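You operate a simulated robot arm through the tools that you are given. There is no shell and no other tool. Be economical: measure what you need, move in short steps, check, and stop when the job is done.

Carry out the task below with a simulated robot arm. There is one attempt and no reset: what you move stays moved.

TASK
Expose the card on foam block four for one stepped run at 1 kW, then raise the door.
Fine: table dial on STEP; seconds as set.
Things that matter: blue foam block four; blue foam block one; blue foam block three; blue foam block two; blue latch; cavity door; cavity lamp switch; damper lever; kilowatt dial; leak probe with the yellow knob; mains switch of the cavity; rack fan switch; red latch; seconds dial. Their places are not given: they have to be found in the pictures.

The check looks at the end state, three seconds after you hand in, the way a careful person would. Anything else that was tipped, shoved, dropped, spilled or broken makes it a failure.

THE ROBOT
A 6-joint arm with a two-finger parallel gripper, fixed in place. Base frame: the origin is at the foot of the arm, x ahead of it, y to its left, z up. Readings come in m, degrees, newtons and seconds.
With the tool pointing down near the work surface it reaches from about 0.2 to 0.44 m from the base axis. Its first joint turns from -115.0 to 115.0 degrees. Payload 4.2 kg.
Tool frame: the origin (TCP) lies between the finger pads and is the grasp point; the fingertips stand 0.023 m ahead of it; z points along the fingers, y is the line along which they close. The gripper opens to 0.094 m. The fingers are 0.038 m wide and 0.01 m thick; the gripper's body (0.054 by 0.096 m) begins 0.039 m behind the TCP.
Orientation is told as [roll, pitch, yaw] about the base's x, y, z axes, in that order, counted from this pose: with the fingers straight down and closing along the base's y, the tool's x points along the base's -x, its y along +y and its z along -z.

THE INTERFACE
- The arm moves only by the tool move_arm. Its argument "increments" is a list of rows, each an object of numbers (a shift or turn left out is 0, a gripper value left out holds the last): "rx", "ry", "rz": the turn, a rotation vector about the tool's x, y, z in units of 5 degrees (1.0 is 5 degrees); "x", "y", "z": the shift along the tool's x, y, z in units of 20 mm (1.0 is 20 mm); "claw": the finger opening in m, from 0 to 0.094. In form: [{"rx": .., "ry": .., "rz": .., "x": .., "y": .., "z": .., "claw": ..}, ...]. A call has 1 to 20 rows; each row shifts and turns the commanded pose from where the row before left it, along the tool's axes as they then stand. A call with a number of a shift or a turn outside -1 to 1 is refused whole. A row lasts 0.2 s, in which the tool goes at most 0.05 m and 8.6 degrees; a call with a longer step from one row to the next is refused whole, and so is a gripper value outside its range. A pose out of reach is approached as far as the arm can. The call stops where the force on the tool passes 90 N (or 10 N more than at its start, if that is more) or the arm is blocked; 0.2 s more then pass. Each finger travels about 0.108 m/s and halts on what it meets, pressing with about 20 N; the grip force reading is that of the motor and also rises with nothing between the fingers. The clock runs only during rows and for 0.2 s after the last one: add rows that do not move to give the fingers time. The reply holds the time, the measured pose of the TCP, the force on the tool along the base axes, the opening and the grip force, in the units named above and with some noise, with the torque about the TCP (base axes, N m) and any sound that the robot's microphone picked up.
- Cameras (640 x 400 px; columns grow to the right, rows downward): "scene" is fixed at [0.392, 0.4879, 1.4912]; the picture's right is [-0.65, -0.76, 0.00], its down [-0.36, 0.31, -0.88] and it looks along [0.67, -0.57, -0.47] (base axes); focal length 214 px, centre (320, 200). "wrist" rides on the gripper at [0.086, 0.016, -0.075] in the tool frame; the picture's right is [-0.18, 0.98, 0.00], its down [-0.58, -0.11, -0.81] and it looks along [-0.79, -0.15, 0.59] (tool axes); focal length 243 px, centre (320, 200).
- camera(camera): a new picture of that camera. The clock stands still meanwhile.
- slide_trunk(by): slides the trunk up (or, below 0, down) by that many m; the arm rides with it, the base frame stays. It gives what a move gives, with no picture.
- point_at(camera, pixels): there is no depth. For up to 12 entries [column, row, z] of the newest picture of that camera ("zoom" is the newest enlarged one), the place [x, y] in the base frame at which the ray of that pixel passes the height z, good to about 0.002 m, but the place of the scene camera against the robot may be out by one fixed shift of up to 0.025 m in any direction. The clock stands still meanwhile.
- close_up(camera, box): a new picture of the part [left, top, right, bottom] of that camera's present view, enlarged. The clock stands still meanwhile.
- hand_in(): hands the job in; it is judged then, once.

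Go step by step. Measure first, check grasps and placings, and put right what went wrong. The budget is 80 turns and 54 pictures, counting those below and the enlarged ones. Unless the task says otherwise, let go and move clear before handing in, and close with one line.

The tools are called after "Request:" as name(argument=value, ...) on one line, values as JSON. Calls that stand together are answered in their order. move_arm: Moves the arm, as the interface text tells. Its arguments: {"type":"object","properties":{"increments":{"type":"array","items":{"type":"object","properties":{"rx":{"type":"number"},"ry":{"type":"number"},"rz":{"type":"number"},"x":{"type":"number"},"y":{"type":"number"},"z":{"type":"number"},"claw":{"type":"number"}}}}},"required":["increments"]} The other tools are called the same way: slide_trunk (by) slides the trunk up or down; camera (camera) takes a picture; point_at (camera, pixels) gives the place at which the rays of pixels pass given heights; close_up (camera, box) takes an enlarged picture of a part of a camera's view; hand_in () hands the job in.

At the start:

```text
time_s: 0.0
position: [0.6017, -0.0153, 1.5146]
ee_rot: [0.0, 0.0, 0.0]
contact_force: [-0.1, -0.2, -0.2]
torque: [-0.04, 0.01, 0.0]
gripper_width: 0.094
grasp_force: 0.0
trunk travel left (down, up): [-0.9, 0.09]
```

scene: 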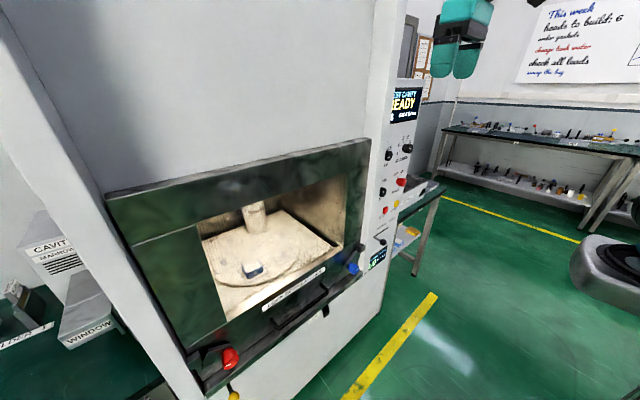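
wrist: 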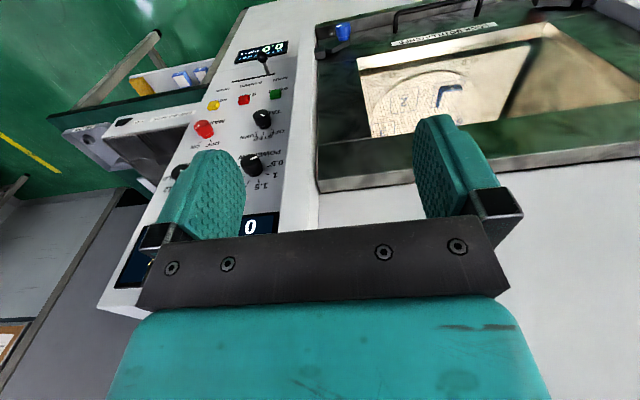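

The pictures show a cavity with a window/door and a control panel at about columns 380-410 of the scene. I'll enlarge the panel and the cavity first.

Request:
close_up(camera="scene", box=[340, 70, 460, 280])

Request:
close_up(camera="scene", box=[100, 130, 400, 400])

Request:
close_up(camera="wrist", box=[100, 0, 320, 300])

Request:
close_up(camera="wrist", box=[310, 0, 640, 200])

```text
1.90 times, centred on (400, 175) of scene
```

zoom: 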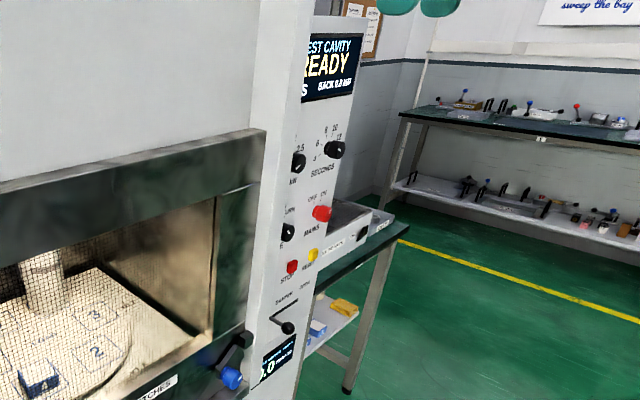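

```text
1.48 times, centred on (250, 265) of scene
```

zoom: 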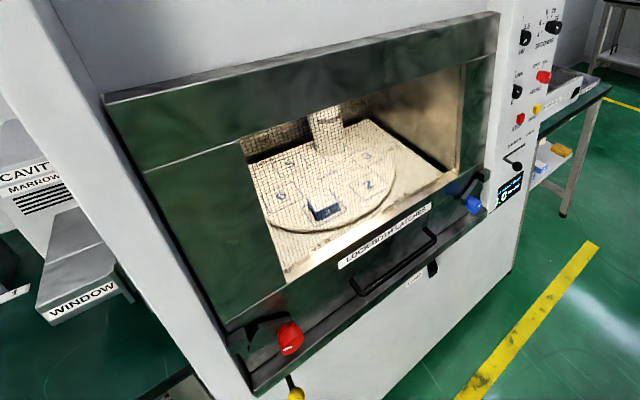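

```text
1.33 times, centred on (210, 150) of wrist
```

zoom: 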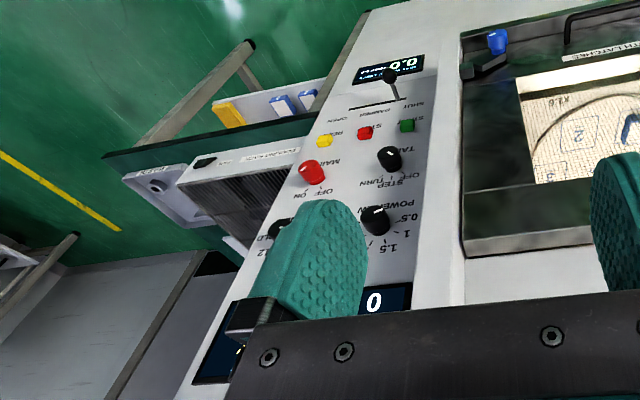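

```text
1.94 times, centred on (475, 100) of wrist
```

zoom: 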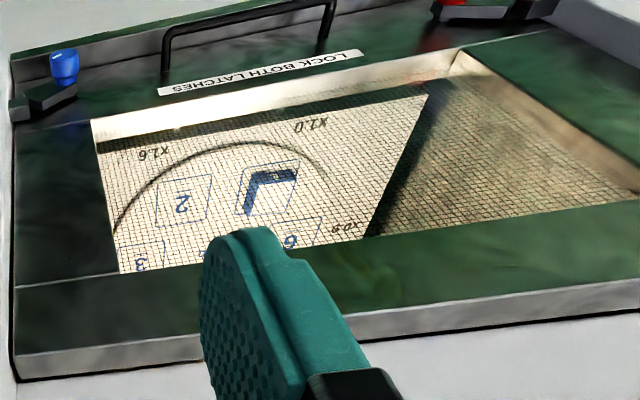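

The mains knob triangulates to about (0.80, -0.31, 1.14), so the panel face is near x≈0.8. The door looks shut, with a block in the cavity. I'll lower the trunk, shift right and tilt for a level view of the panel.

Request:
slide_trunk(by=-0.25)

Request:
move_arm(increments=[{"y": -1, "ry": -1}, {"y": -1, "ry": -1}, {"y": -1, "ry": -1}, {"y": -1, "ry": -1}, {"y": -1, "ry": -1}, {"y": -1, "ry": -1}, {"y": -1}, {"y": -1}, {"x": 0}])

Request:
camera(camera="wrist")

Request:
camera(camera="scene")

```text
time_s: 2.6
position: [0.6024, -0.0153, 1.2635]
ee_rot: [0.1, 0.0, 0.0]
contact_force: [-0.5, 0.0, -0.5]
torque: [0.0, 0.02, -0.02]
gripper_width: 0.094
grasp_force: 0.0
trunk travel left (down, up): [-0.65, 0.34]
```

```text
time_s: 4.6
position: [0.6023, -0.1744, 1.2655]
ee_rot: [0.1, -29.9, -0.1]
contact_force: [0.4, 0.1, -0.7]
torque: [-0.01, 0.02, -0.01]
gripper_width: 0.0938
grasp_force: 0.1
trunk travel left (down, up): [-0.65, 0.34]
```

```text
47 pictures are left
```

wrist: 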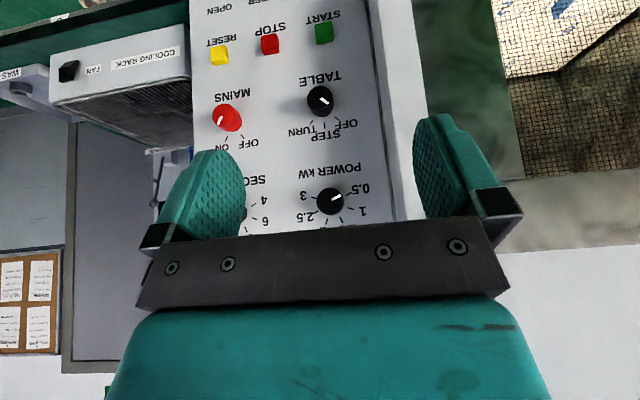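

```text
46 pictures are left
```

scene: 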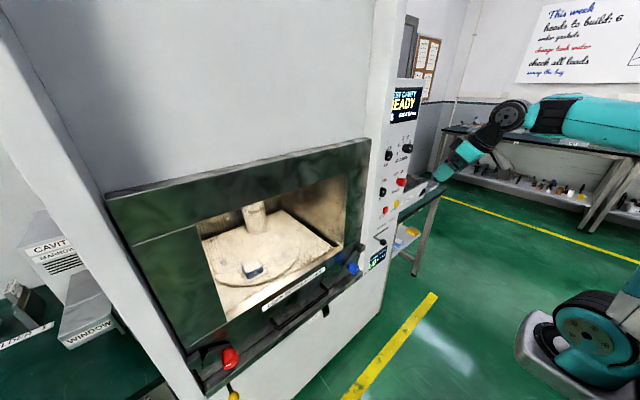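

The power pointer sits near 0.5 and the table dial's white mark seems to point towards OFF rather than STEP. I'll enlarge to check both, plus the displays and the cavity.

Request:
close_up(camera="wrist", box=[190, 0, 420, 240])

Request:
close_up(camera="scene", box=[370, 75, 430, 165])

Request:
close_up(camera="scene", box=[195, 190, 345, 300])

```text
1.67 times, centred on (305, 120) of wrist
```

zoom: 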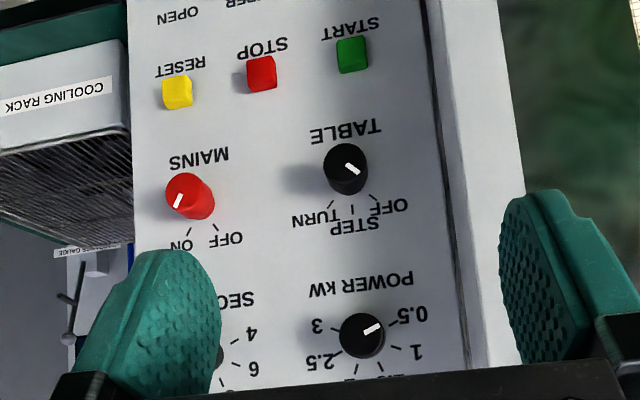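

```text
4.44 times, centred on (400, 120) of scene
```

zoom: 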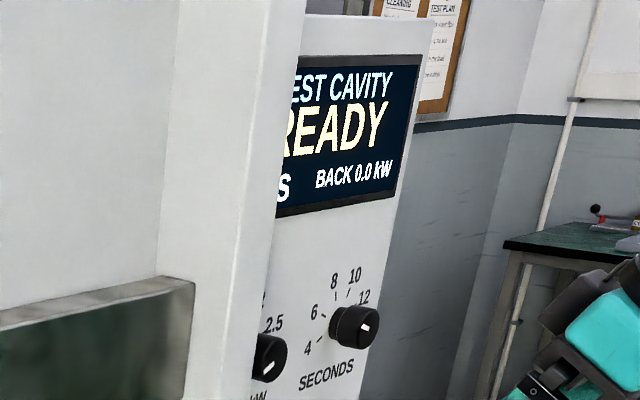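

```text
3.64 times, centred on (270, 245) of scene
```

zoom: 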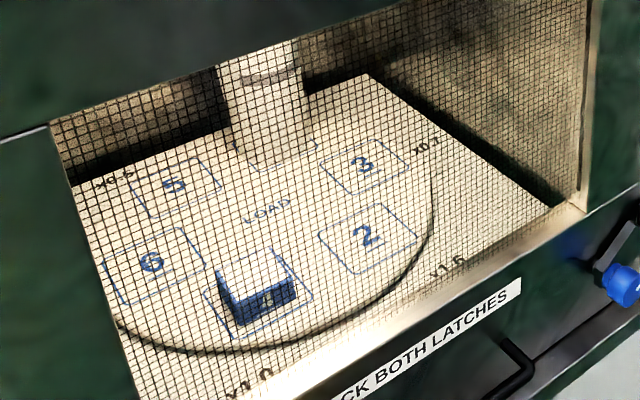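

Table dial is at OFF and power at 0.5, so both need turning; the mains is ON. Next I'll read the number on the block at scene (255,270), and look at the lower display and the blocks elsewhere.

Request:
close_up(camera="scene", box=[235, 250, 275, 285])

Request:
close_up(camera="scene", box=[340, 180, 440, 290])

Request:
slide_trunk(by=-0.22)

Request:
camera(camera="wrist")

```text
11.43 times, centred on (255, 268) of scene
```

zoom: 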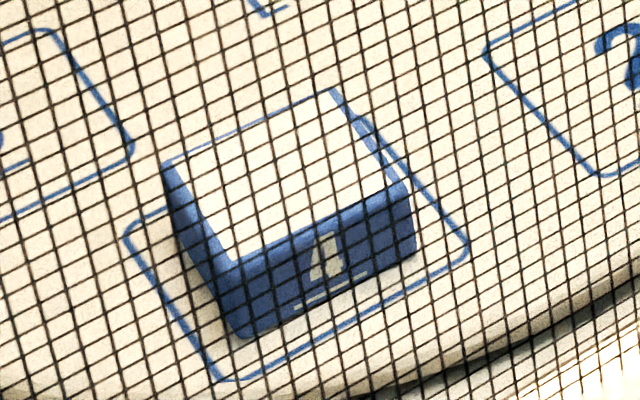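

```text
3.64 times, centred on (390, 235) of scene
```

zoom: 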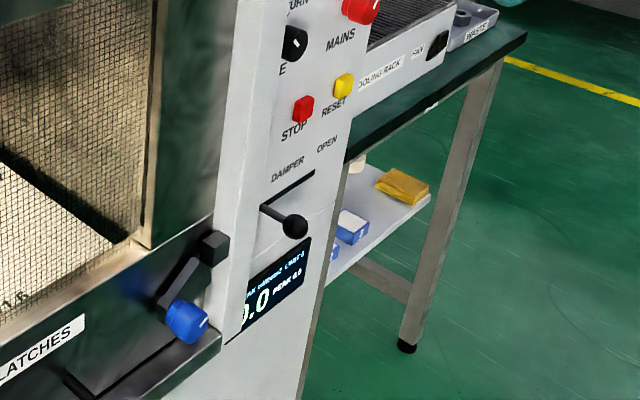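

```text
time_s: 6.9
position: [0.6025, -0.175, 1.0433]
ee_rot: [0.1, -30.0, 0.0]
contact_force: [0.1, 0.5, -0.9]
torque: [0.0, -0.01, 0.03]
gripper_width: 0.094
grasp_force: 0.1
trunk travel left (down, up): [-0.43, 0.56]
```

```text
40 pictures are left
```

wrist: 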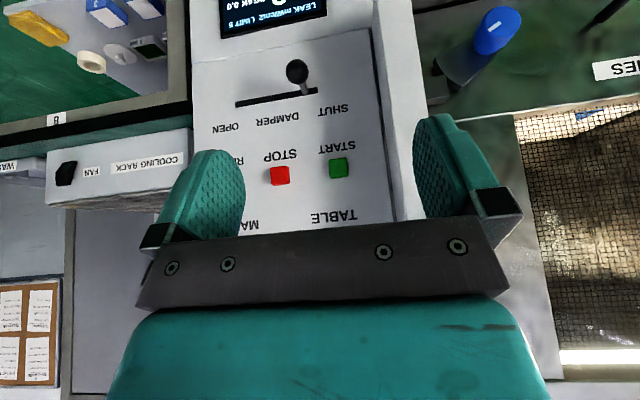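

Block four with its card is already in the cavity at station 1; the damper is at SHUT and the leak limit is 5. Now I'll check the latches from the front: move to the left and back for a view of the door's lower edge.

Request:
move_arm(increments=[{"y": 1}, {"y": 1}, {"y": 1}, {"y": 1}, {"y": 1}, {"y": 1}, {"y": 1}, {"y": 1}, {"x": 0}])

Request:
camera(camera="wrist")

Request:
close_up(camera="scene", box=[180, 330, 290, 400])

```text
time_s: 8.9
position: [0.6029, -0.0131, 1.0456]
ee_rot: [0.0, -30.0, -0.1]
contact_force: [-0.2, 0.0, 0.8]
torque: [0.03, 0.04, 0.05]
gripper_width: 0.0939
grasp_force: 0.1
trunk travel left (down, up): [-0.43, 0.56]
```

```text
39 pictures are left
```

wrist: 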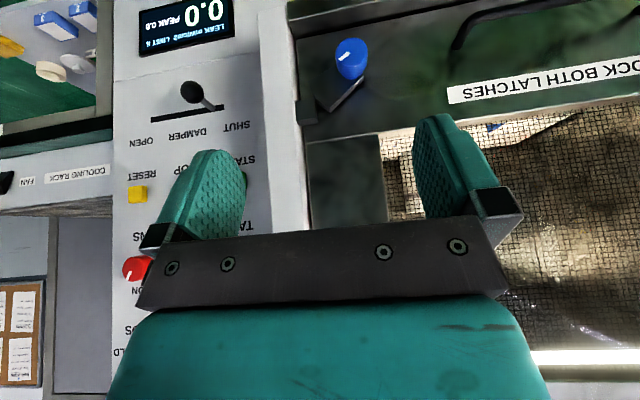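

```text
5.71 times, centred on (235, 365) of scene
```

zoom: 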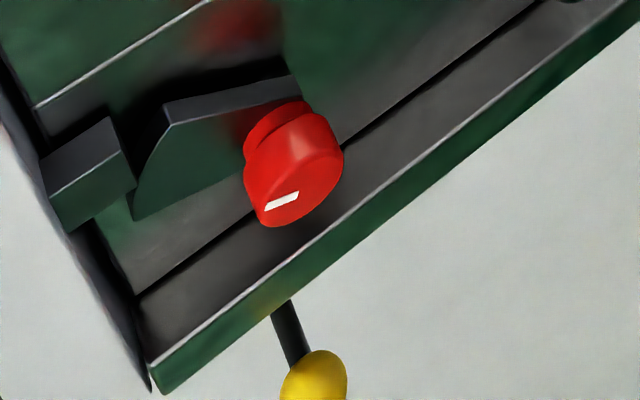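

The latches are arms with knobs next to keepers at the door's sides; I need a clearer view. I'll lower the trunk further and look at the blue one, then the red one.

Request:
slide_trunk(by=-0.2)

Request:
camera(camera="wrist")

Request:
move_arm(increments=[{"y": 1}, {"y": 1}, {"y": 1}, {"y": 1}, {"y": 1}, {"y": 1}, {"y": 1}, {"y": 1}, {"y": 1}, {"y": 1}, {"y": 1}, {"y": 1}, {"x": 0}])

Request:
camera(camera="wrist")

```text
time_s: 11.1
position: [0.6027, -0.0141, 0.8435]
ee_rot: [0.1, -30.1, -0.2]
contact_force: [-0.7, -0.3, 0.9]
torque: [0.02, 0.03, -0.02]
gripper_width: 0.0941
grasp_force: 0.1
trunk travel left (down, up): [-0.23, 0.76]
```

```text
37 pictures are left
```

wrist: 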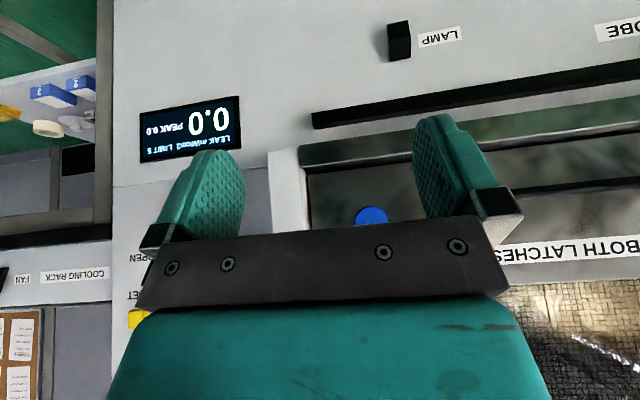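

```text
time_s: 13.9
position: [0.603, 0.2251, 0.8451]
ee_rot: [0.1, -30.0, -0.1]
contact_force: [0.6, -0.4, -0.2]
torque: [0.01, 0.03, -0.06]
gripper_width: 0.094
grasp_force: 0.2
trunk travel left (down, up): [-0.23, 0.76]
```

```text
36 pictures are left
```

wrist: 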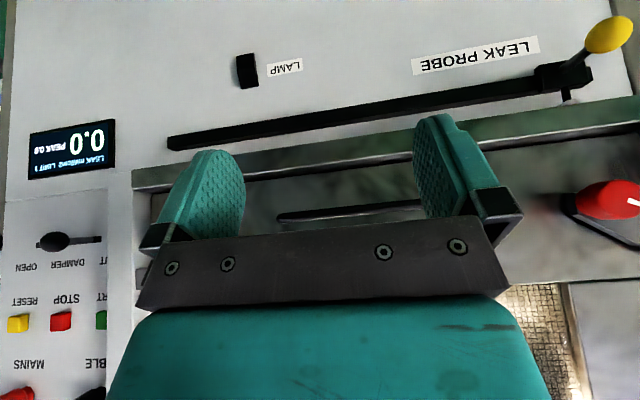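

The leak probe sits on a rail below the door at its left end. I'll raise a bit and view the red latch, then the blue.

Request:
slide_trunk(by=0.15)

Request:
move_arm(increments=[{"y": 1}, {"y": 1}, {"y": 0.5}, {"x": 0}])

Request:
camera(camera="wrist")

Request:
move_arm(increments=[{"y": -1}, {"y": -1}, {"y": -1}, {"y": -1}, {"y": -1}, {"y": -1}, {"y": -1}, {"y": -1}, {"y": -1}, {"y": -1}, {"y": -1}, {"x": 0}])

Request:
camera(camera="wrist")

```text
time_s: 15.6
position: [0.6031, 0.2259, 0.9953]
ee_rot: [0.1, -30.1, -0.1]
contact_force: [-0.1, -0.6, -0.3]
torque: [-0.01, 0.0, -0.01]
gripper_width: 0.0941
grasp_force: 0.1
trunk travel left (down, up): [-0.38, 0.61]
```

```text
time_s: 16.6
position: [0.5975, 0.2732, 0.9846]
ee_rot: [0.1, -30.0, -0.1]
contact_force: [-0.1, -0.5, 0.4]
torque: [0.04, 0.03, 0.02]
gripper_width: 0.0939
grasp_force: 0.1
out of reach, approached as far as the arm can: row 2, 3
trunk travel left (down, up): [-0.38, 0.61]
```

```text
35 pictures are left
```

wrist: 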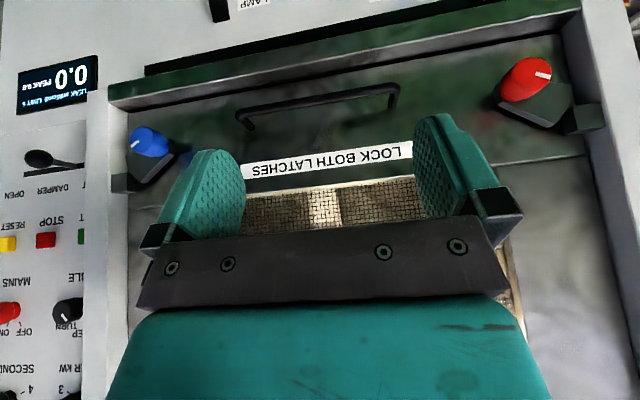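

```text
time_s: 19.2
position: [0.596, 0.0522, 0.9834]
ee_rot: [0.2, -30.0, 0.0]
contact_force: [0.0, 0.2, 0.2]
torque: [-0.02, 0.03, 0.01]
gripper_width: 0.094
grasp_force: 0.1
trunk travel left (down, up): [-0.38, 0.61]
```

```text
34 pictures are left
```

wrist: 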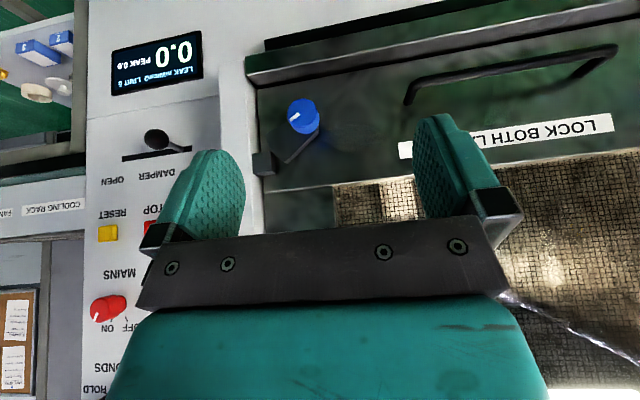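

Both latches visible: blue knob at (300,117) with keeper at (265,163). I'll enlarge the blue latch here.

Request:
close_up(camera="wrist", box=[230, 60, 390, 200])

Request:
close_up(camera="scene", box=[325, 235, 385, 285])

Request:
close_up(camera="scene", box=[170, 325, 260, 399])

```text
2.86 times, centred on (310, 130) of wrist
```

zoom: 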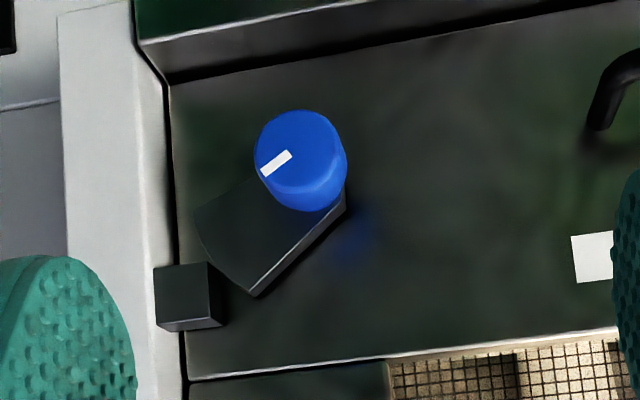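

```text
8.00 times, centred on (355, 260) of scene
```

zoom: 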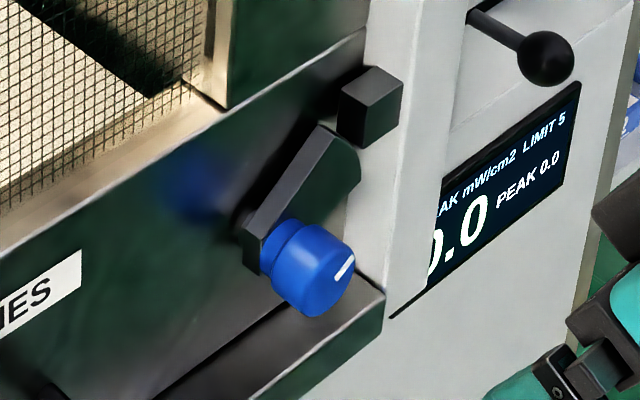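

```text
5.41 times, centred on (215, 362) of scene
```

zoom: 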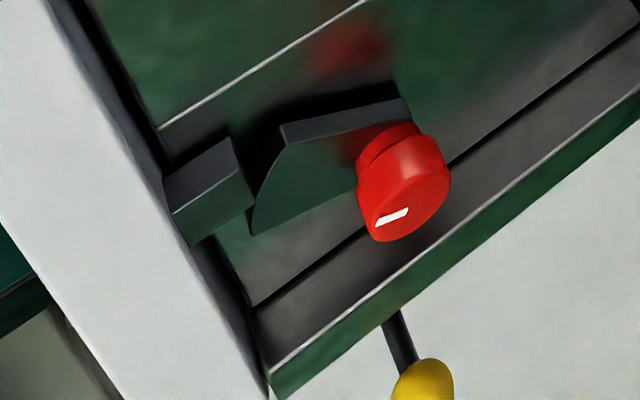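

Blue's arm is tilted up toward its keeper by about 40°; I need the same frontal view of red to compare.

Request:
move_arm(increments=[{"y": 1}, {"y": 1}, {"y": 1}, {"y": 1}, {"y": 1}, {"y": 1}, {"y": 1}, {"y": 1}, {"y": 1}, {"y": 1}, {"x": 0}])

Request:
close_up(camera="wrist", box=[470, 30, 630, 160])

Request:
close_up(camera="wrist", box=[80, 80, 240, 220])

```text
time_s: 21.6
position: [0.5983, 0.2516, 0.9833]
ee_rot: [0.1, -30.0, 0.0]
contact_force: [1.0, 0.9, 1.2]
torque: [0.01, 0.02, 0.05]
gripper_width: 0.0941
grasp_force: 0.1
trunk travel left (down, up): [-0.38, 0.61]
```

```text
3.08 times, centred on (550, 95) of wrist
```

zoom: 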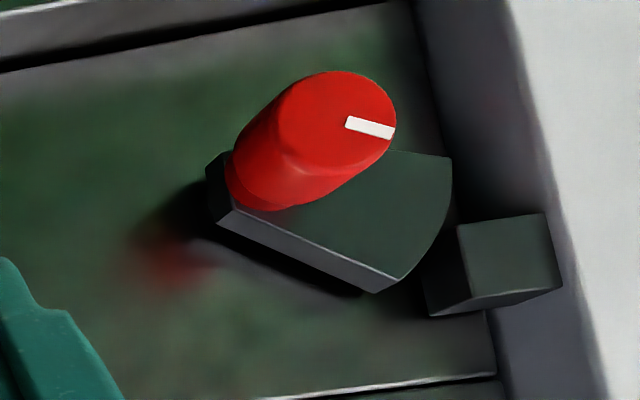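

```text
2.86 times, centred on (160, 150) of wrist
```

zoom: 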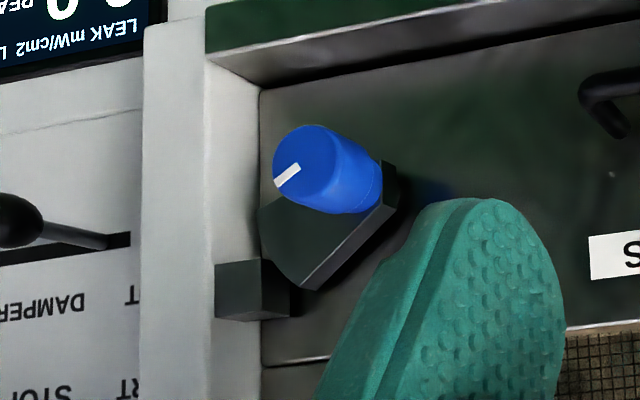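

Both latch arms sit tilted about 33°, symmetric, so they share a state; I'll find out which by handling. First I test reach with the tool horizontal in front of the panel.

Request:
slide_trunk(by=0.17)

Request:
move_arm(increments=[{"y": -1}, {"y": -1}, {"y": -1}, {"y": -1}, {"y": -1}, {"y": -1}, {"y": -1}, {"y": -1}, {"y": -1}, {"y": -1}, {"y": -1}, {"y": -1}, {"y": -1}, {"y": -1}, {"y": -1}, {"y": -1}, {"y": -1}, {"y": -1}, {"x": 0}])

Request:
move_arm(increments=[{"ry": -1}, {"ry": -1}, {"ry": -1}, {"ry": -1}, {"ry": -1}, {"ry": -1}, {"ry": -1}, {"ry": -1}, {"ry": -1}, {"ry": -1}, {"ry": -1}, {"ry": -1}, {"x": 0}])

Request:
camera(camera="wrist")

```text
time_s: 23.6
position: [0.5963, 0.2515, 1.1547]
ee_rot: [0.1, -30.0, 0.1]
contact_force: [0.7, -0.6, -0.3]
torque: [0.03, -0.02, 0.0]
gripper_width: 0.094
grasp_force: 0.2
trunk travel left (down, up): [-0.55, 0.44]
```

```text
time_s: 27.6
position: [0.596, -0.1079, 1.153]
ee_rot: [0.1, -30.1, 0.0]
contact_force: [0.1, 0.6, -0.4]
torque: [0.03, 0.0, 0.04]
gripper_width: 0.0939
grasp_force: 0.1
trunk travel left (down, up): [-0.55, 0.44]
```

```text
time_s: 30.4
position: [0.6212, -0.1096, 1.1496]
ee_rot: [114.8, -89.8, -114.8]
contact_force: [0.6, -0.7, -0.2]
torque: [-0.01, 0.01, -0.02]
gripper_width: 0.094
grasp_force: 0.1
out of reach, approached as far as the arm can: row 4, 5, 6, 7
trunk travel left (down, up): [-0.55, 0.44]
```

```text
28 pictures are left
```

wrist: 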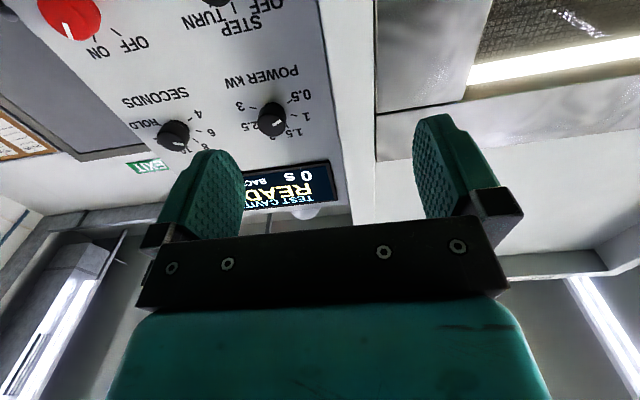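

The horizontal pose works. Triangulating wrist views: power knob ≈ (0.83,-0.196,1.25), table knob ≈ (0.83,-0.195,1.10), start button ≈ (0.849,-0.182,0.976). I'll line up with the power dial and advance part way.

Request:
slide_trunk(by=0.1)

Request:
move_arm(increments=[{"y": -1}, {"y": -1}, {"y": -1}, {"y": -1}, {"y": -0.32}, {"z": 1}, {"z": 1}, {"z": 1}, {"z": 1}, {"z": 1}, {"z": 1}, {"z": 1}, {"x": 0}])

Request:
camera(camera="wrist")

```text
time_s: 31.7
position: [0.6207, -0.1098, 1.2498]
ee_rot: [83.7, -89.9, -83.8]
contact_force: [0.4, -0.6, 0.1]
torque: [-0.01, 0.0, 0.02]
gripper_width: 0.0939
grasp_force: 0.0
trunk travel left (down, up): [-0.65, 0.34]
```

```text
time_s: 34.5
position: [0.7632, -0.1962, 1.2489]
ee_rot: [91.3, -89.8, -91.4]
contact_force: [-0.1, 0.2, 0.1]
torque: [-0.01, -0.02, 0.05]
gripper_width: 0.094
grasp_force: 0.1
trunk travel left (down, up): [-0.65, 0.34]
```

```text
27 pictures are left
```

wrist: 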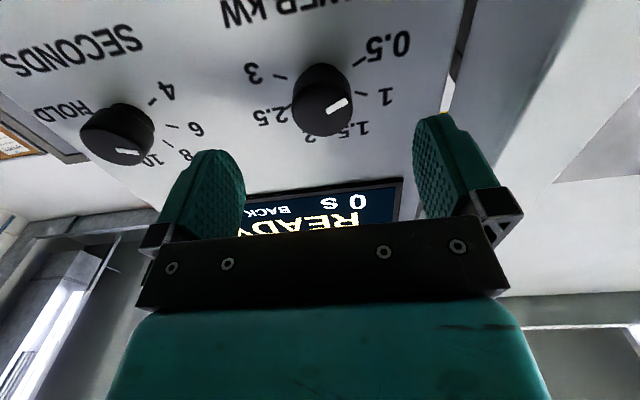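

The tool is in line with the power knob, which sits between the fingers at (322,100). Advance 55 mm and close on it.

Request:
move_arm(increments=[{"z": 1}, {"z": 1}, {"z": 0.8}, {"x": -0.15}])

Request:
move_arm(increments=[{"claw": 0.02}, {"claw": 0.02}, {"claw": 0.02}, {"claw": 0.02}])

Request:
camera(camera="wrist")

```text
time_s: 35.5
position: [0.8181, -0.1967, 1.2525]
ee_rot: [83.6, -89.9, -83.6]
contact_force: [0.5, 0.3, -0.4]
torque: [-0.01, 0.04, -0.02]
gripper_width: 0.094
grasp_force: 0.3
trunk travel left (down, up): [-0.65, 0.34]
```

```text
time_s: 36.5
position: [0.8172, -0.1949, 1.2511]
ee_rot: [82.1, -90.0, -82.1]
contact_force: [-0.5, 8.9, -1.4]
torque: [0.04, -0.09, -0.25]
gripper_width: 0.0378
grasp_force: 44.5
trunk travel left (down, up): [-0.65, 0.34]
```

```text
26 pictures are left
```

wrist: 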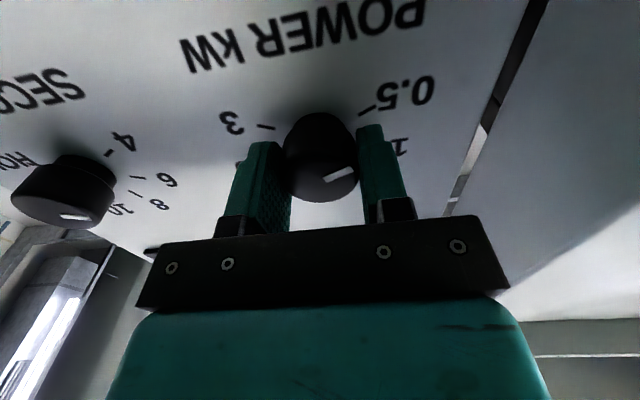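

Knob is gripped (37.8 mm). The tick spacing is about 45°, so I'll turn clockwise 45° and check.

Request:
move_arm(increments=[{"y": 0.08, "rz": 1}, {"rz": 1}, {"rz": 1}, {"rz": 1}, {"rz": 1}, {"rz": 1}, {"rz": 1}, {"rz": 1}, {"rz": 1}, {"x": 0}])

Request:
camera(camera="wrist")

```text
time_s: 38.7
position: [0.8181, -0.1964, 1.2504]
ee_rot: [89.9, -44.8, -90.2]
contact_force: [16.1, -12.0, 2.1]
torque: [0.0, -0.4, 0.11]
gripper_width: 0.0378
grasp_force: 44.9
trunk travel left (down, up): [-0.65, 0.34]
```

```text
25 pictures are left
```

wrist: 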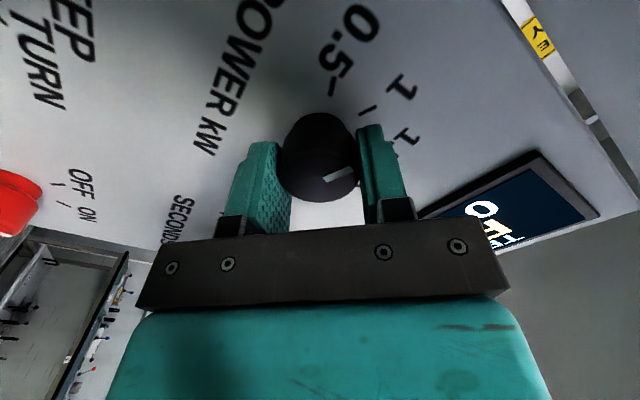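

The "1" tick is now exactly where the 0.5 tick was relative to the gripper, so 45° is right. Release, back out, untwist, and go down to the table dial.

Request:
move_arm(increments=[{"claw": 0.094}, {"claw": 0.094}, {"claw": 0.094}, {"z": -1}, {"z": -1}, {"z": -1}, {"rz": -1}, {"rz": -1}, {"rz": -1}, {"rz": -1}, {"rz": -1}, {"rz": -1}, {"rz": -1}, {"rz": -1}, {"rz": -1}, {"x": 0}])

Request:
slide_trunk(by=-0.152)

Request:
camera(camera="wrist")

```text
time_s: 42.1
position: [0.7571, -0.1951, 1.2519]
ee_rot: [64.9, -89.9, -65.0]
contact_force: [0.3, 0.5, 0.8]
torque: [0.02, 0.01, -0.02]
gripper_width: 0.0941
grasp_force: 0.0
trunk travel left (down, up): [-0.65, 0.34]
```

```text
time_s: 43.9
position: [0.7582, -0.1953, 1.0997]
ee_rot: [86.8, -90.0, -86.8]
contact_force: [-0.1, 0.9, 0.5]
torque: [-0.06, 0.01, 0.01]
gripper_width: 0.0943
grasp_force: 0.0
trunk travel left (down, up): [-0.498, 0.492]
```

```text
24 pictures are left
```

wrist: 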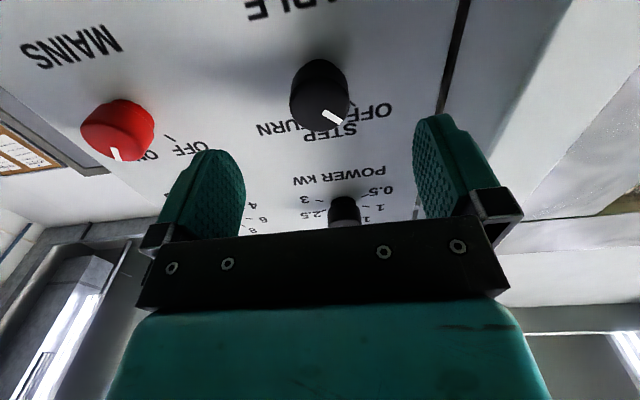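

Table knob is centred between the fingers at (322,100). Advance, grip and turn clockwise 40°.

Request:
move_arm(increments=[{"z": 1, "x": -0.12}, {"z": 1}, {"z": 1}, {"y": 0.02}, {"claw": 0.02}, {"claw": 0.02}, {"claw": 0.02}, {"claw": 0.02}])

Request:
close_up(camera="wrist", box=[200, 50, 440, 210])

Request:
move_arm(increments=[{"rz": 1}, {"rz": 1}, {"rz": 1}, {"rz": 1}, {"rz": 1}, {"rz": 1}, {"rz": 1}, {"rz": 1}, {"x": 0}])

Request:
close_up(camera="wrist", box=[200, 50, 440, 210])

```text
time_s: 45.6
position: [0.8176, -0.1952, 1.1026]
ee_rot: [98.8, -89.9, -98.8]
contact_force: [4.8, -6.9, 3.4]
torque: [-0.01, 0.13, 0.39]
gripper_width: 0.0377
grasp_force: 44.6
trunk travel left (down, up): [-0.498, 0.492]
```

```text
2.50 times, centred on (320, 130) of wrist
```

zoom: 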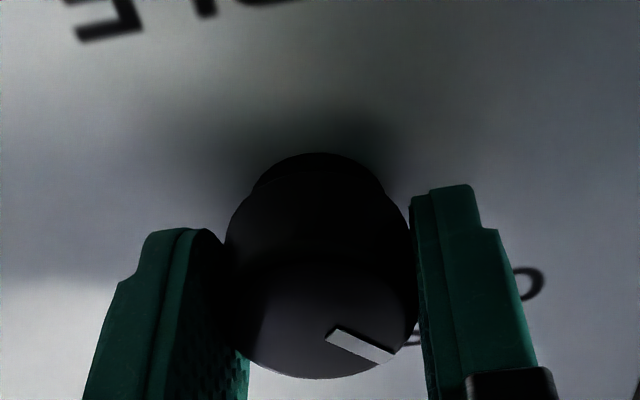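

```text
time_s: 47.6
position: [0.817, -0.1966, 1.1026]
ee_rot: [89.8, -49.8, -89.9]
contact_force: [-0.1, -16.7, -8.4]
torque: [-0.02, 0.18, 0.33]
gripper_width: 0.0378
grasp_force: 45.4
trunk travel left (down, up): [-0.498, 0.492]
```

```text
2.50 times, centred on (320, 130) of wrist
```

zoom: 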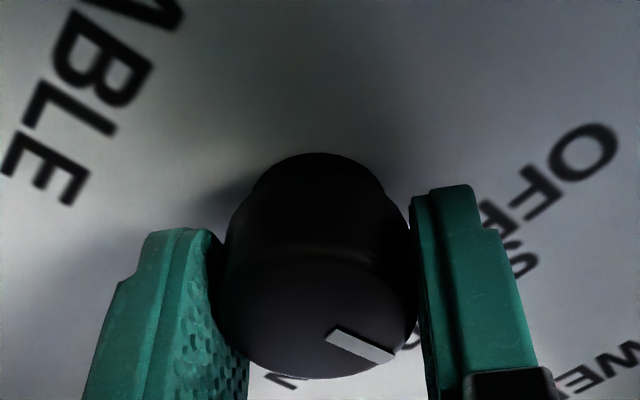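

The knob turned with the gripper. Release, back off and check both pointers.

Request:
move_arm(increments=[{"claw": 0.094}, {"claw": 0.094}, {"claw": 0.094}, {"z": -1}, {"z": -1}, {"z": -1}, {"z": -1}, {"z": -1, "rz": -1}, {"z": -1, "rz": -1}, {"z": -1, "rz": -1}, {"z": -1, "rz": -1}, {"rz": -1}, {"rz": -1}, {"rz": -1}, {"rz": -1}, {"x": 0}])

Request:
slide_trunk(by=-0.06)

Request:
close_up(camera="wrist", box=[220, 30, 420, 230])

```text
time_s: 51.0
position: [0.6584, -0.1945, 1.1032]
ee_rot: [72.1, -90.0, -72.1]
contact_force: [-0.4, 0.0, 0.4]
torque: [0.01, 0.04, 0.01]
gripper_width: 0.0939
grasp_force: 0.0
trunk travel left (down, up): [-0.498, 0.492]
```

```text
time_s: 52.0
position: [0.6578, -0.1955, 1.0426]
ee_rot: [84.4, -89.8, -84.3]
contact_force: [0.7, 0.3, -0.6]
torque: [0.01, -0.01, -0.01]
gripper_width: 0.0938
grasp_force: 0.0
trunk travel left (down, up): [-0.438, 0.552]
```

```text
2.00 times, centred on (320, 130) of wrist
```

zoom: 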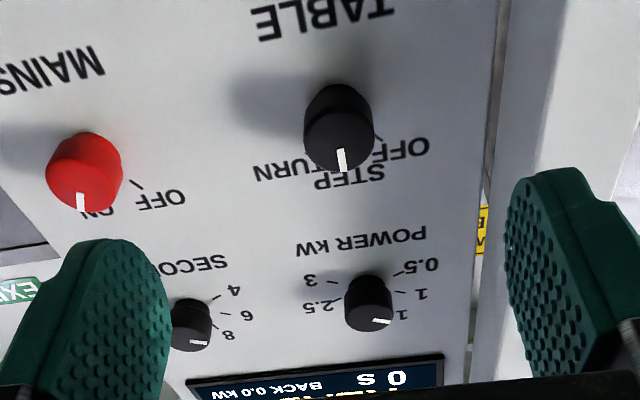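

STEP looks right. The power pointer at (345,190) needs a finer look against the "1" tick.

Request:
close_up(camera="wrist", box=[300, 155, 390, 205])

```text
7.11 times, centred on (345, 180) of wrist
```

zoom: 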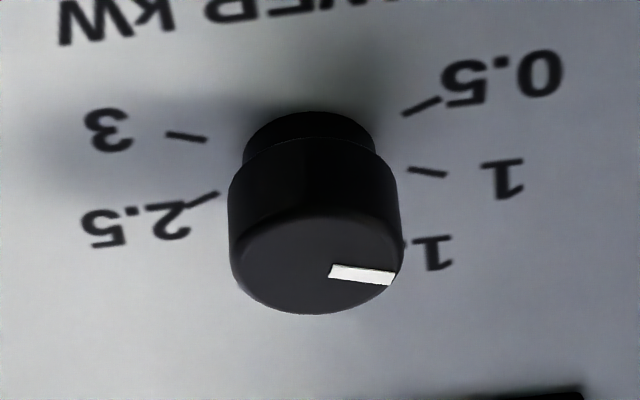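

The pointer is parallel to the "1" tick, so the dials are set. Now the blue latch at about (0.757,0.013,0.868): move in front of it.

Request:
move_arm(increments=[{"y": 1}, {"y": 1}, {"y": 1}, {"y": 1}, {"y": 1}, {"y": 1}, {"y": 1}, {"y": 1}, {"y": 1}, {"y": 1}, {"y": 0.5}, {"x": 0}])

Request:
slide_trunk(by=-0.175)

Request:
camera(camera="wrist")

```text
time_s: 54.6
position: [0.656, 0.0162, 1.0424]
ee_rot: [80.1, -89.9, -80.3]
contact_force: [-0.5, 0.4, -0.8]
torque: [0.0, 0.0, -0.01]
gripper_width: 0.0939
grasp_force: 0.0
trunk travel left (down, up): [-0.438, 0.552]
```

```text
time_s: 56.6
position: [0.6556, 0.0166, 0.867]
ee_rot: [84.9, -89.9, -84.9]
contact_force: [-0.1, -0.3, 0.5]
torque: [0.02, -0.04, 0.0]
gripper_width: 0.094
grasp_force: 0.1
trunk travel left (down, up): [-0.263, 0.727]
```

```text
19 pictures are left
```

wrist: 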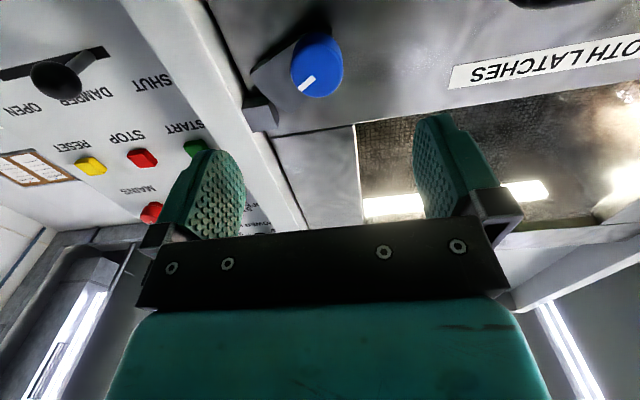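

Knob computed at (0.757,0.0155,0.867), in line. Advance and grip it.

Request:
move_arm(increments=[{"z": 1}, {"z": 1}, {"z": 1}, {"z": 1}, {"z": 0.7}, {"x": 0}, {"claw": 0.02}, {"claw": 0.02}, {"claw": 0.02}, {"claw": 0.02}])

Request:
close_up(camera="wrist", box=[180, 20, 460, 200])

```text
time_s: 58.8
position: [0.7509, 0.015, 0.8685]
ee_rot: [81.9, -89.9, -82.0]
contact_force: [4.2, -6.8, -0.4]
torque: [0.02, 0.09, 0.3]
gripper_width: 0.0378
grasp_force: 45.1
trunk travel left (down, up): [-0.263, 0.727]
```

```text
2.22 times, centred on (320, 110) of wrist
```

zoom: 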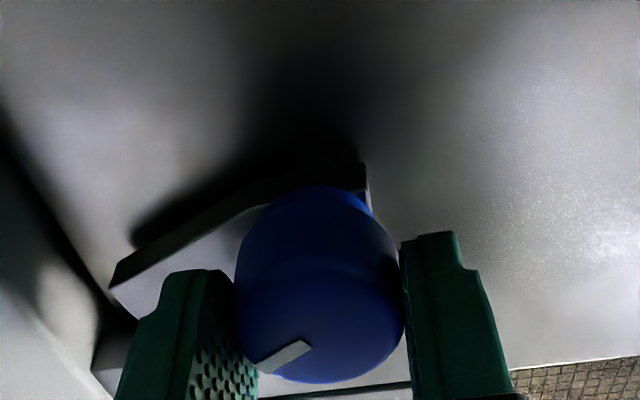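

Gripped. I'll twist clockwise 10° (arm toward horizontal) and read the torque.

Request:
move_arm(increments=[{"rz": 1}, {"rz": 1}, {"x": 0}])

```text
time_s: 59.6
position: [0.7509, 0.0149, 0.8686]
ee_rot: [90.4, -79.8, -90.5]
contact_force: [6.6, -15.5, 4.1]
torque: [-0.04, 0.46, 0.21]
gripper_width: 0.0375
grasp_force: 44.2
trunk travel left (down, up): [-0.263, 0.727]
```

Free that way. Now back, and 10° beyond in the other direction.

Request:
move_arm(increments=[{"rz": -1}, {"rz": -1}, {"x": 0}])

Request:
move_arm(increments=[{"rz": -1}, {"rz": -1}, {"x": 0}])

```text
time_s: 60.4
position: [0.7517, 0.0152, 0.8685]
ee_rot: [149.1, -89.9, -149.3]
contact_force: [3.1, -20.2, 5.3]
torque: [-0.08, -0.53, 0.38]
gripper_width: 0.0378
grasp_force: 45.2
trunk travel left (down, up): [-0.263, 0.727]
```

```text
time_s: 61.2
position: [0.751, 0.0153, 0.8676]
ee_rot: [-88.7, -80.0, 88.6]
contact_force: [6.5, -23.9, -5.2]
torque: [0.78, 0.91, -0.15]
gripper_width: 0.0373
grasp_force: 44.9
trunk travel left (down, up): [-0.263, 0.727]
```

Counter-clockwise meets a stop (0.78 Nm), so the latch sits at one end of its travel. I'll turn clockwise to find the other end.

Request:
move_arm(increments=[{"rz": 1}, {"rz": 1}, {"rz": 1}, {"rz": 1}, {"rz": 1}, {"rz": 1}, {"rz": 1}, {"x": 0}])

Request:
move_arm(increments=[{"rz": 1}, {"rz": 1}, {"rz": 1}, {"x": 0}])

Request:
move_arm(increments=[{"rz": 1}, {"rz": 1}, {"rz": 1}, {"x": 0}])

```text
time_s: 63.0
position: [0.7514, 0.0154, 0.8687]
ee_rot: [90.0, -64.9, -90.2]
contact_force: [-12.2, -29.3, -7.5]
torque: [0.05, 1.05, 0.42]
gripper_width: 0.0372
grasp_force: 45.2
trunk travel left (down, up): [-0.263, 0.727]
```

```text
time_s: 64.0
position: [0.7508, 0.0155, 0.8672]
ee_rot: [89.9, -49.9, -90.3]
contact_force: [-19.6, -33.7, -9.8]
torque: [0.02, 0.65, 0.41]
gripper_width: 0.0374
grasp_force: 45.1
trunk travel left (down, up): [-0.263, 0.727]
```

```text
time_s: 65.0
position: [0.7516, 0.0148, 0.8678]
ee_rot: [89.9, -34.9, -90.3]
contact_force: [-20.2, -31.7, -12.6]
torque: [0.0, -0.07, -0.2]
gripper_width: 0.0373
grasp_force: 45.0
trunk travel left (down, up): [-0.263, 0.727]
```

Still free after about 45-55° of travel. Release, back off and look.

Request:
move_arm(increments=[{"claw": 0.094}, {"claw": 0.094}, {"claw": 0.094}, {"z": -1}, {"z": -1}, {"z": -1}, {"z": -1}, {"z": -0.7, "rz": -1}, {"rz": -1}, {"rz": -1}, {"rz": -1}, {"rz": -1}, {"rz": -1}, {"rz": -1}, {"rz": -1}, {"rz": -1}, {"rz": -1}, {"rz": -1}, {"x": 0}])

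Request:
camera(camera="wrist")

```text
time_s: 69.0
position: [0.6576, 0.0173, 0.8681]
ee_rot: [59.6, -90.1, -59.7]
contact_force: [-0.8, -0.9, -0.4]
torque: [0.01, 0.01, 0.0]
gripper_width: 0.0939
grasp_force: 0.1
trunk travel left (down, up): [-0.263, 0.727]
```

```text
17 pictures are left
```

wrist: 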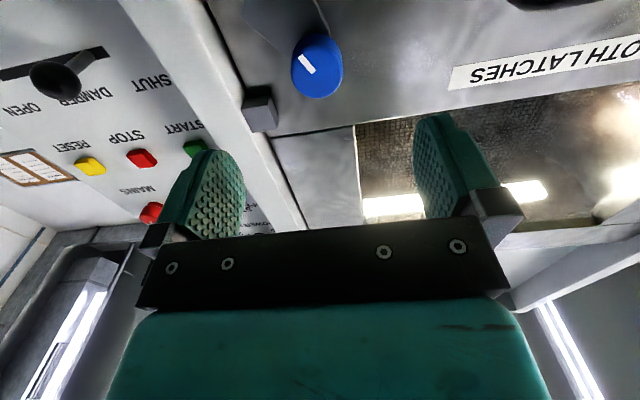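

Blue's arm now points below horizontal (away from its keeper). Check whether the main display still says READY in this state.

Request:
close_up(camera="scene", box=[350, 75, 440, 135])

```text
6.67 times, centred on (395, 105) of scene
```

zoom: 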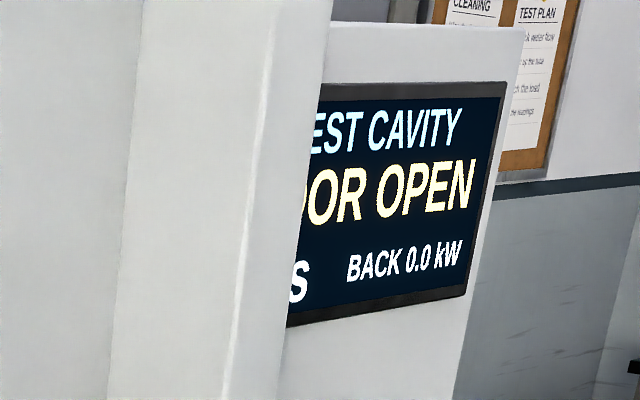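

The display now reads DOOR OPEN, so the original position was locked. Grip blue again and turn it back counter-clockwise to the stop.

Request:
move_arm(increments=[{"z": 1}, {"z": 1}, {"z": 1}, {"z": 1}, {"z": 0.7}, {"x": 0}, {"claw": 0.02}, {"claw": 0.02}, {"claw": 0.02}, {"claw": 0.02}])

Request:
move_arm(increments=[{"rz": -1}, {"rz": -1}, {"rz": -1}, {"rz": -1}, {"rz": -1}, {"rz": -1}, {"rz": -1}, {"rz": -1}, {"x": 0}])

Request:
move_arm(increments=[{"rz": -1}, {"rz": -1}, {"x": 0}])

Request:
move_arm(increments=[{"rz": -1}, {"rz": -1}, {"x": 0}])

```text
time_s: 71.2
position: [0.7507, 0.0154, 0.8677]
ee_rot: [72.2, -89.9, -72.5]
contact_force: [4.0, -21.7, -0.2]
torque: [-0.07, -0.05, 0.16]
gripper_width: 0.0378
grasp_force: 45.0
trunk travel left (down, up): [-0.263, 0.727]
```

```text
time_s: 73.2
position: [0.7507, 0.0168, 0.8675]
ee_rot: [-90.0, -50.0, 90.0]
contact_force: [-8.2, -20.7, 0.4]
torque: [-0.02, 0.56, 0.07]
gripper_width: 0.0379
grasp_force: 45.1
trunk travel left (down, up): [-0.263, 0.727]
```

```text
time_s: 74.0
position: [0.7511, 0.0173, 0.8665]
ee_rot: [-90.1, -40.0, 90.0]
contact_force: [-12.0, -21.6, -1.6]
torque: [-0.03, -0.01, 0.4]
gripper_width: 0.0378
grasp_force: 45.2
trunk travel left (down, up): [-0.263, 0.727]
```

```text
time_s: 74.8
position: [0.7503, 0.0175, 0.8666]
ee_rot: [-90.0, -30.0, 90.0]
contact_force: [-5.0, -11.0, -1.6]
torque: [-0.01, 0.34, -1.37]
gripper_width: 0.0378
grasp_force: 45.0
trunk travel left (down, up): [-0.263, 0.727]
```

Turned 60° and still no stop torque; keep going in small steps until the stop is felt.

Request:
move_arm(increments=[{"rz": -1}, {"rz": -1}, {"x": 0}])

Request:
move_arm(increments=[{"rz": -1}, {"rz": -1}, {"x": 0}])

Request:
close_up(camera="scene", box=[350, 75, 440, 135])

```text
time_s: 75.6
position: [0.7516, 0.0169, 0.8661]
ee_rot: [-90.0, -20.1, 90.0]
contact_force: [0.2, -9.5, -4.6]
torque: [-0.03, -0.51, 0.49]
gripper_width: 0.0377
grasp_force: 44.7
trunk travel left (down, up): [-0.263, 0.727]
```

```text
time_s: 76.4
position: [0.7513, 0.0171, 0.8672]
ee_rot: [-89.9, -10.0, 89.9]
contact_force: [-11.4, -6.7, -6.6]
torque: [-0.04, -0.39, 0.3]
gripper_width: 0.0376
grasp_force: 45.3
trunk travel left (down, up): [-0.263, 0.727]
```

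```text
6.67 times, centred on (395, 105) of scene
```

zoom: 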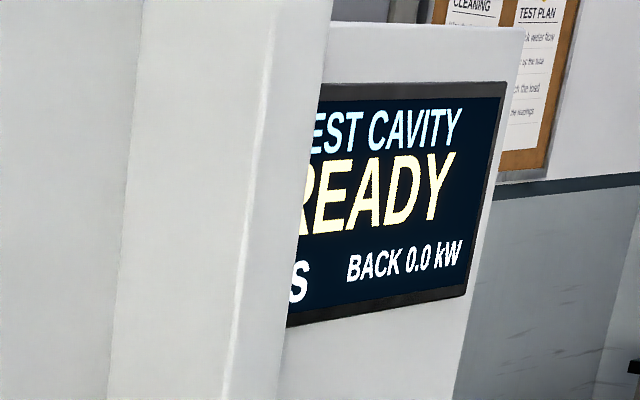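

READY is back. One more small turn to be sure it is seated, then look.

Request:
move_arm(increments=[{"rz": -1}, {"x": 0}])

Request:
camera(camera="wrist")

```text
time_s: 77.0
position: [0.7508, 0.0172, 0.8668]
ee_rot: [-90.0, -5.1, 90.0]
contact_force: [-21.0, -0.7, -8.3]
torque: [-0.07, -0.01, -0.56]
gripper_width: 0.0374
grasp_force: 44.9
trunk travel left (down, up): [-0.263, 0.727]
```

```text
14 pictures are left
```

wrist: 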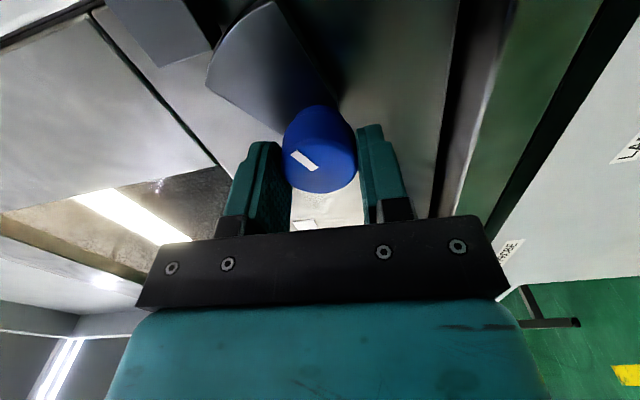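

Blue's arm is back up near its keeper, as at the start. Release, retreat, untwist and move in front of the START button with fingers closed.

Request:
move_arm(increments=[{"claw": 0.094}, {"claw": 0.094}, {"claw": 0.094}, {"z": -1}, {"z": -1}, {"z": -1}, {"z": -1}, {"z": -0.7, "rz": 1}, {"rz": 1}, {"rz": 1}, {"rz": 1}, {"rz": 1}, {"rz": 1}, {"rz": 1}, {"rz": 1}, {"rz": 1}, {"rz": 1}, {"rz": 1}, {"rz": 1}])

Request:
move_arm(increments=[{"rz": 1}, {"rz": 1}, {"rz": 1}, {"rz": 1}, {"rz": 1}, {"y": -1}, {"y": -1}, {"y": -1}, {"y": -1}, {"y": -1}, {"y": -1}, {"y": -1}, {"y": -1}, {"y": -1}, {"y": -1}, {"y": -0.2}, {"claw": 0}, {"claw": 0}, {"claw": 0}, {"claw": 0}])

Request:
slide_trunk(by=0.108)

Request:
camera(camera="wrist")

```text
time_s: 81.0
position: [0.6574, 0.0175, 0.867]
ee_rot: [-90.0, -65.2, 89.9]
contact_force: [-0.8, -0.8, -0.2]
torque: [0.0, 0.04, 0.0]
gripper_width: 0.0938
grasp_force: 0.1
trunk travel left (down, up): [-0.263, 0.727]
```

```text
time_s: 85.2
position: [0.6568, -0.1872, 0.8664]
ee_rot: [86.3, -89.8, -86.3]
contact_force: [0.7, 0.2, 0.9]
torque: [0.02, -0.01, -0.01]
gripper_width: 0.0
grasp_force: 20.6
trunk travel left (down, up): [-0.263, 0.727]
```

```text
time_s: 86.6
position: [0.6561, -0.1866, 0.9747]
ee_rot: [84.0, -89.9, -83.9]
contact_force: [0.2, 0.6, -0.8]
torque: [0.02, -0.02, 0.03]
gripper_width: 0.0001
grasp_force: 19.9
trunk travel left (down, up): [-0.371, 0.619]
```

```text
13 pictures are left
```

wrist: 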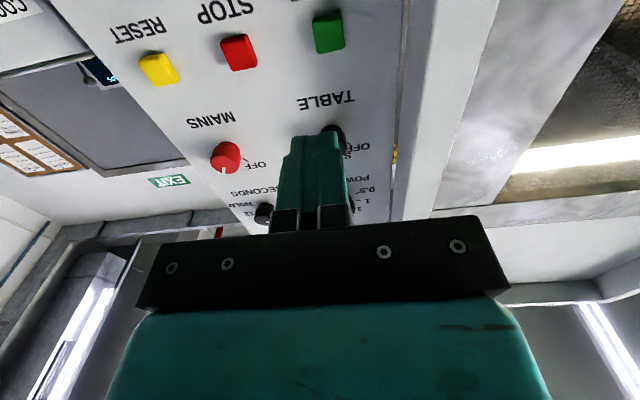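

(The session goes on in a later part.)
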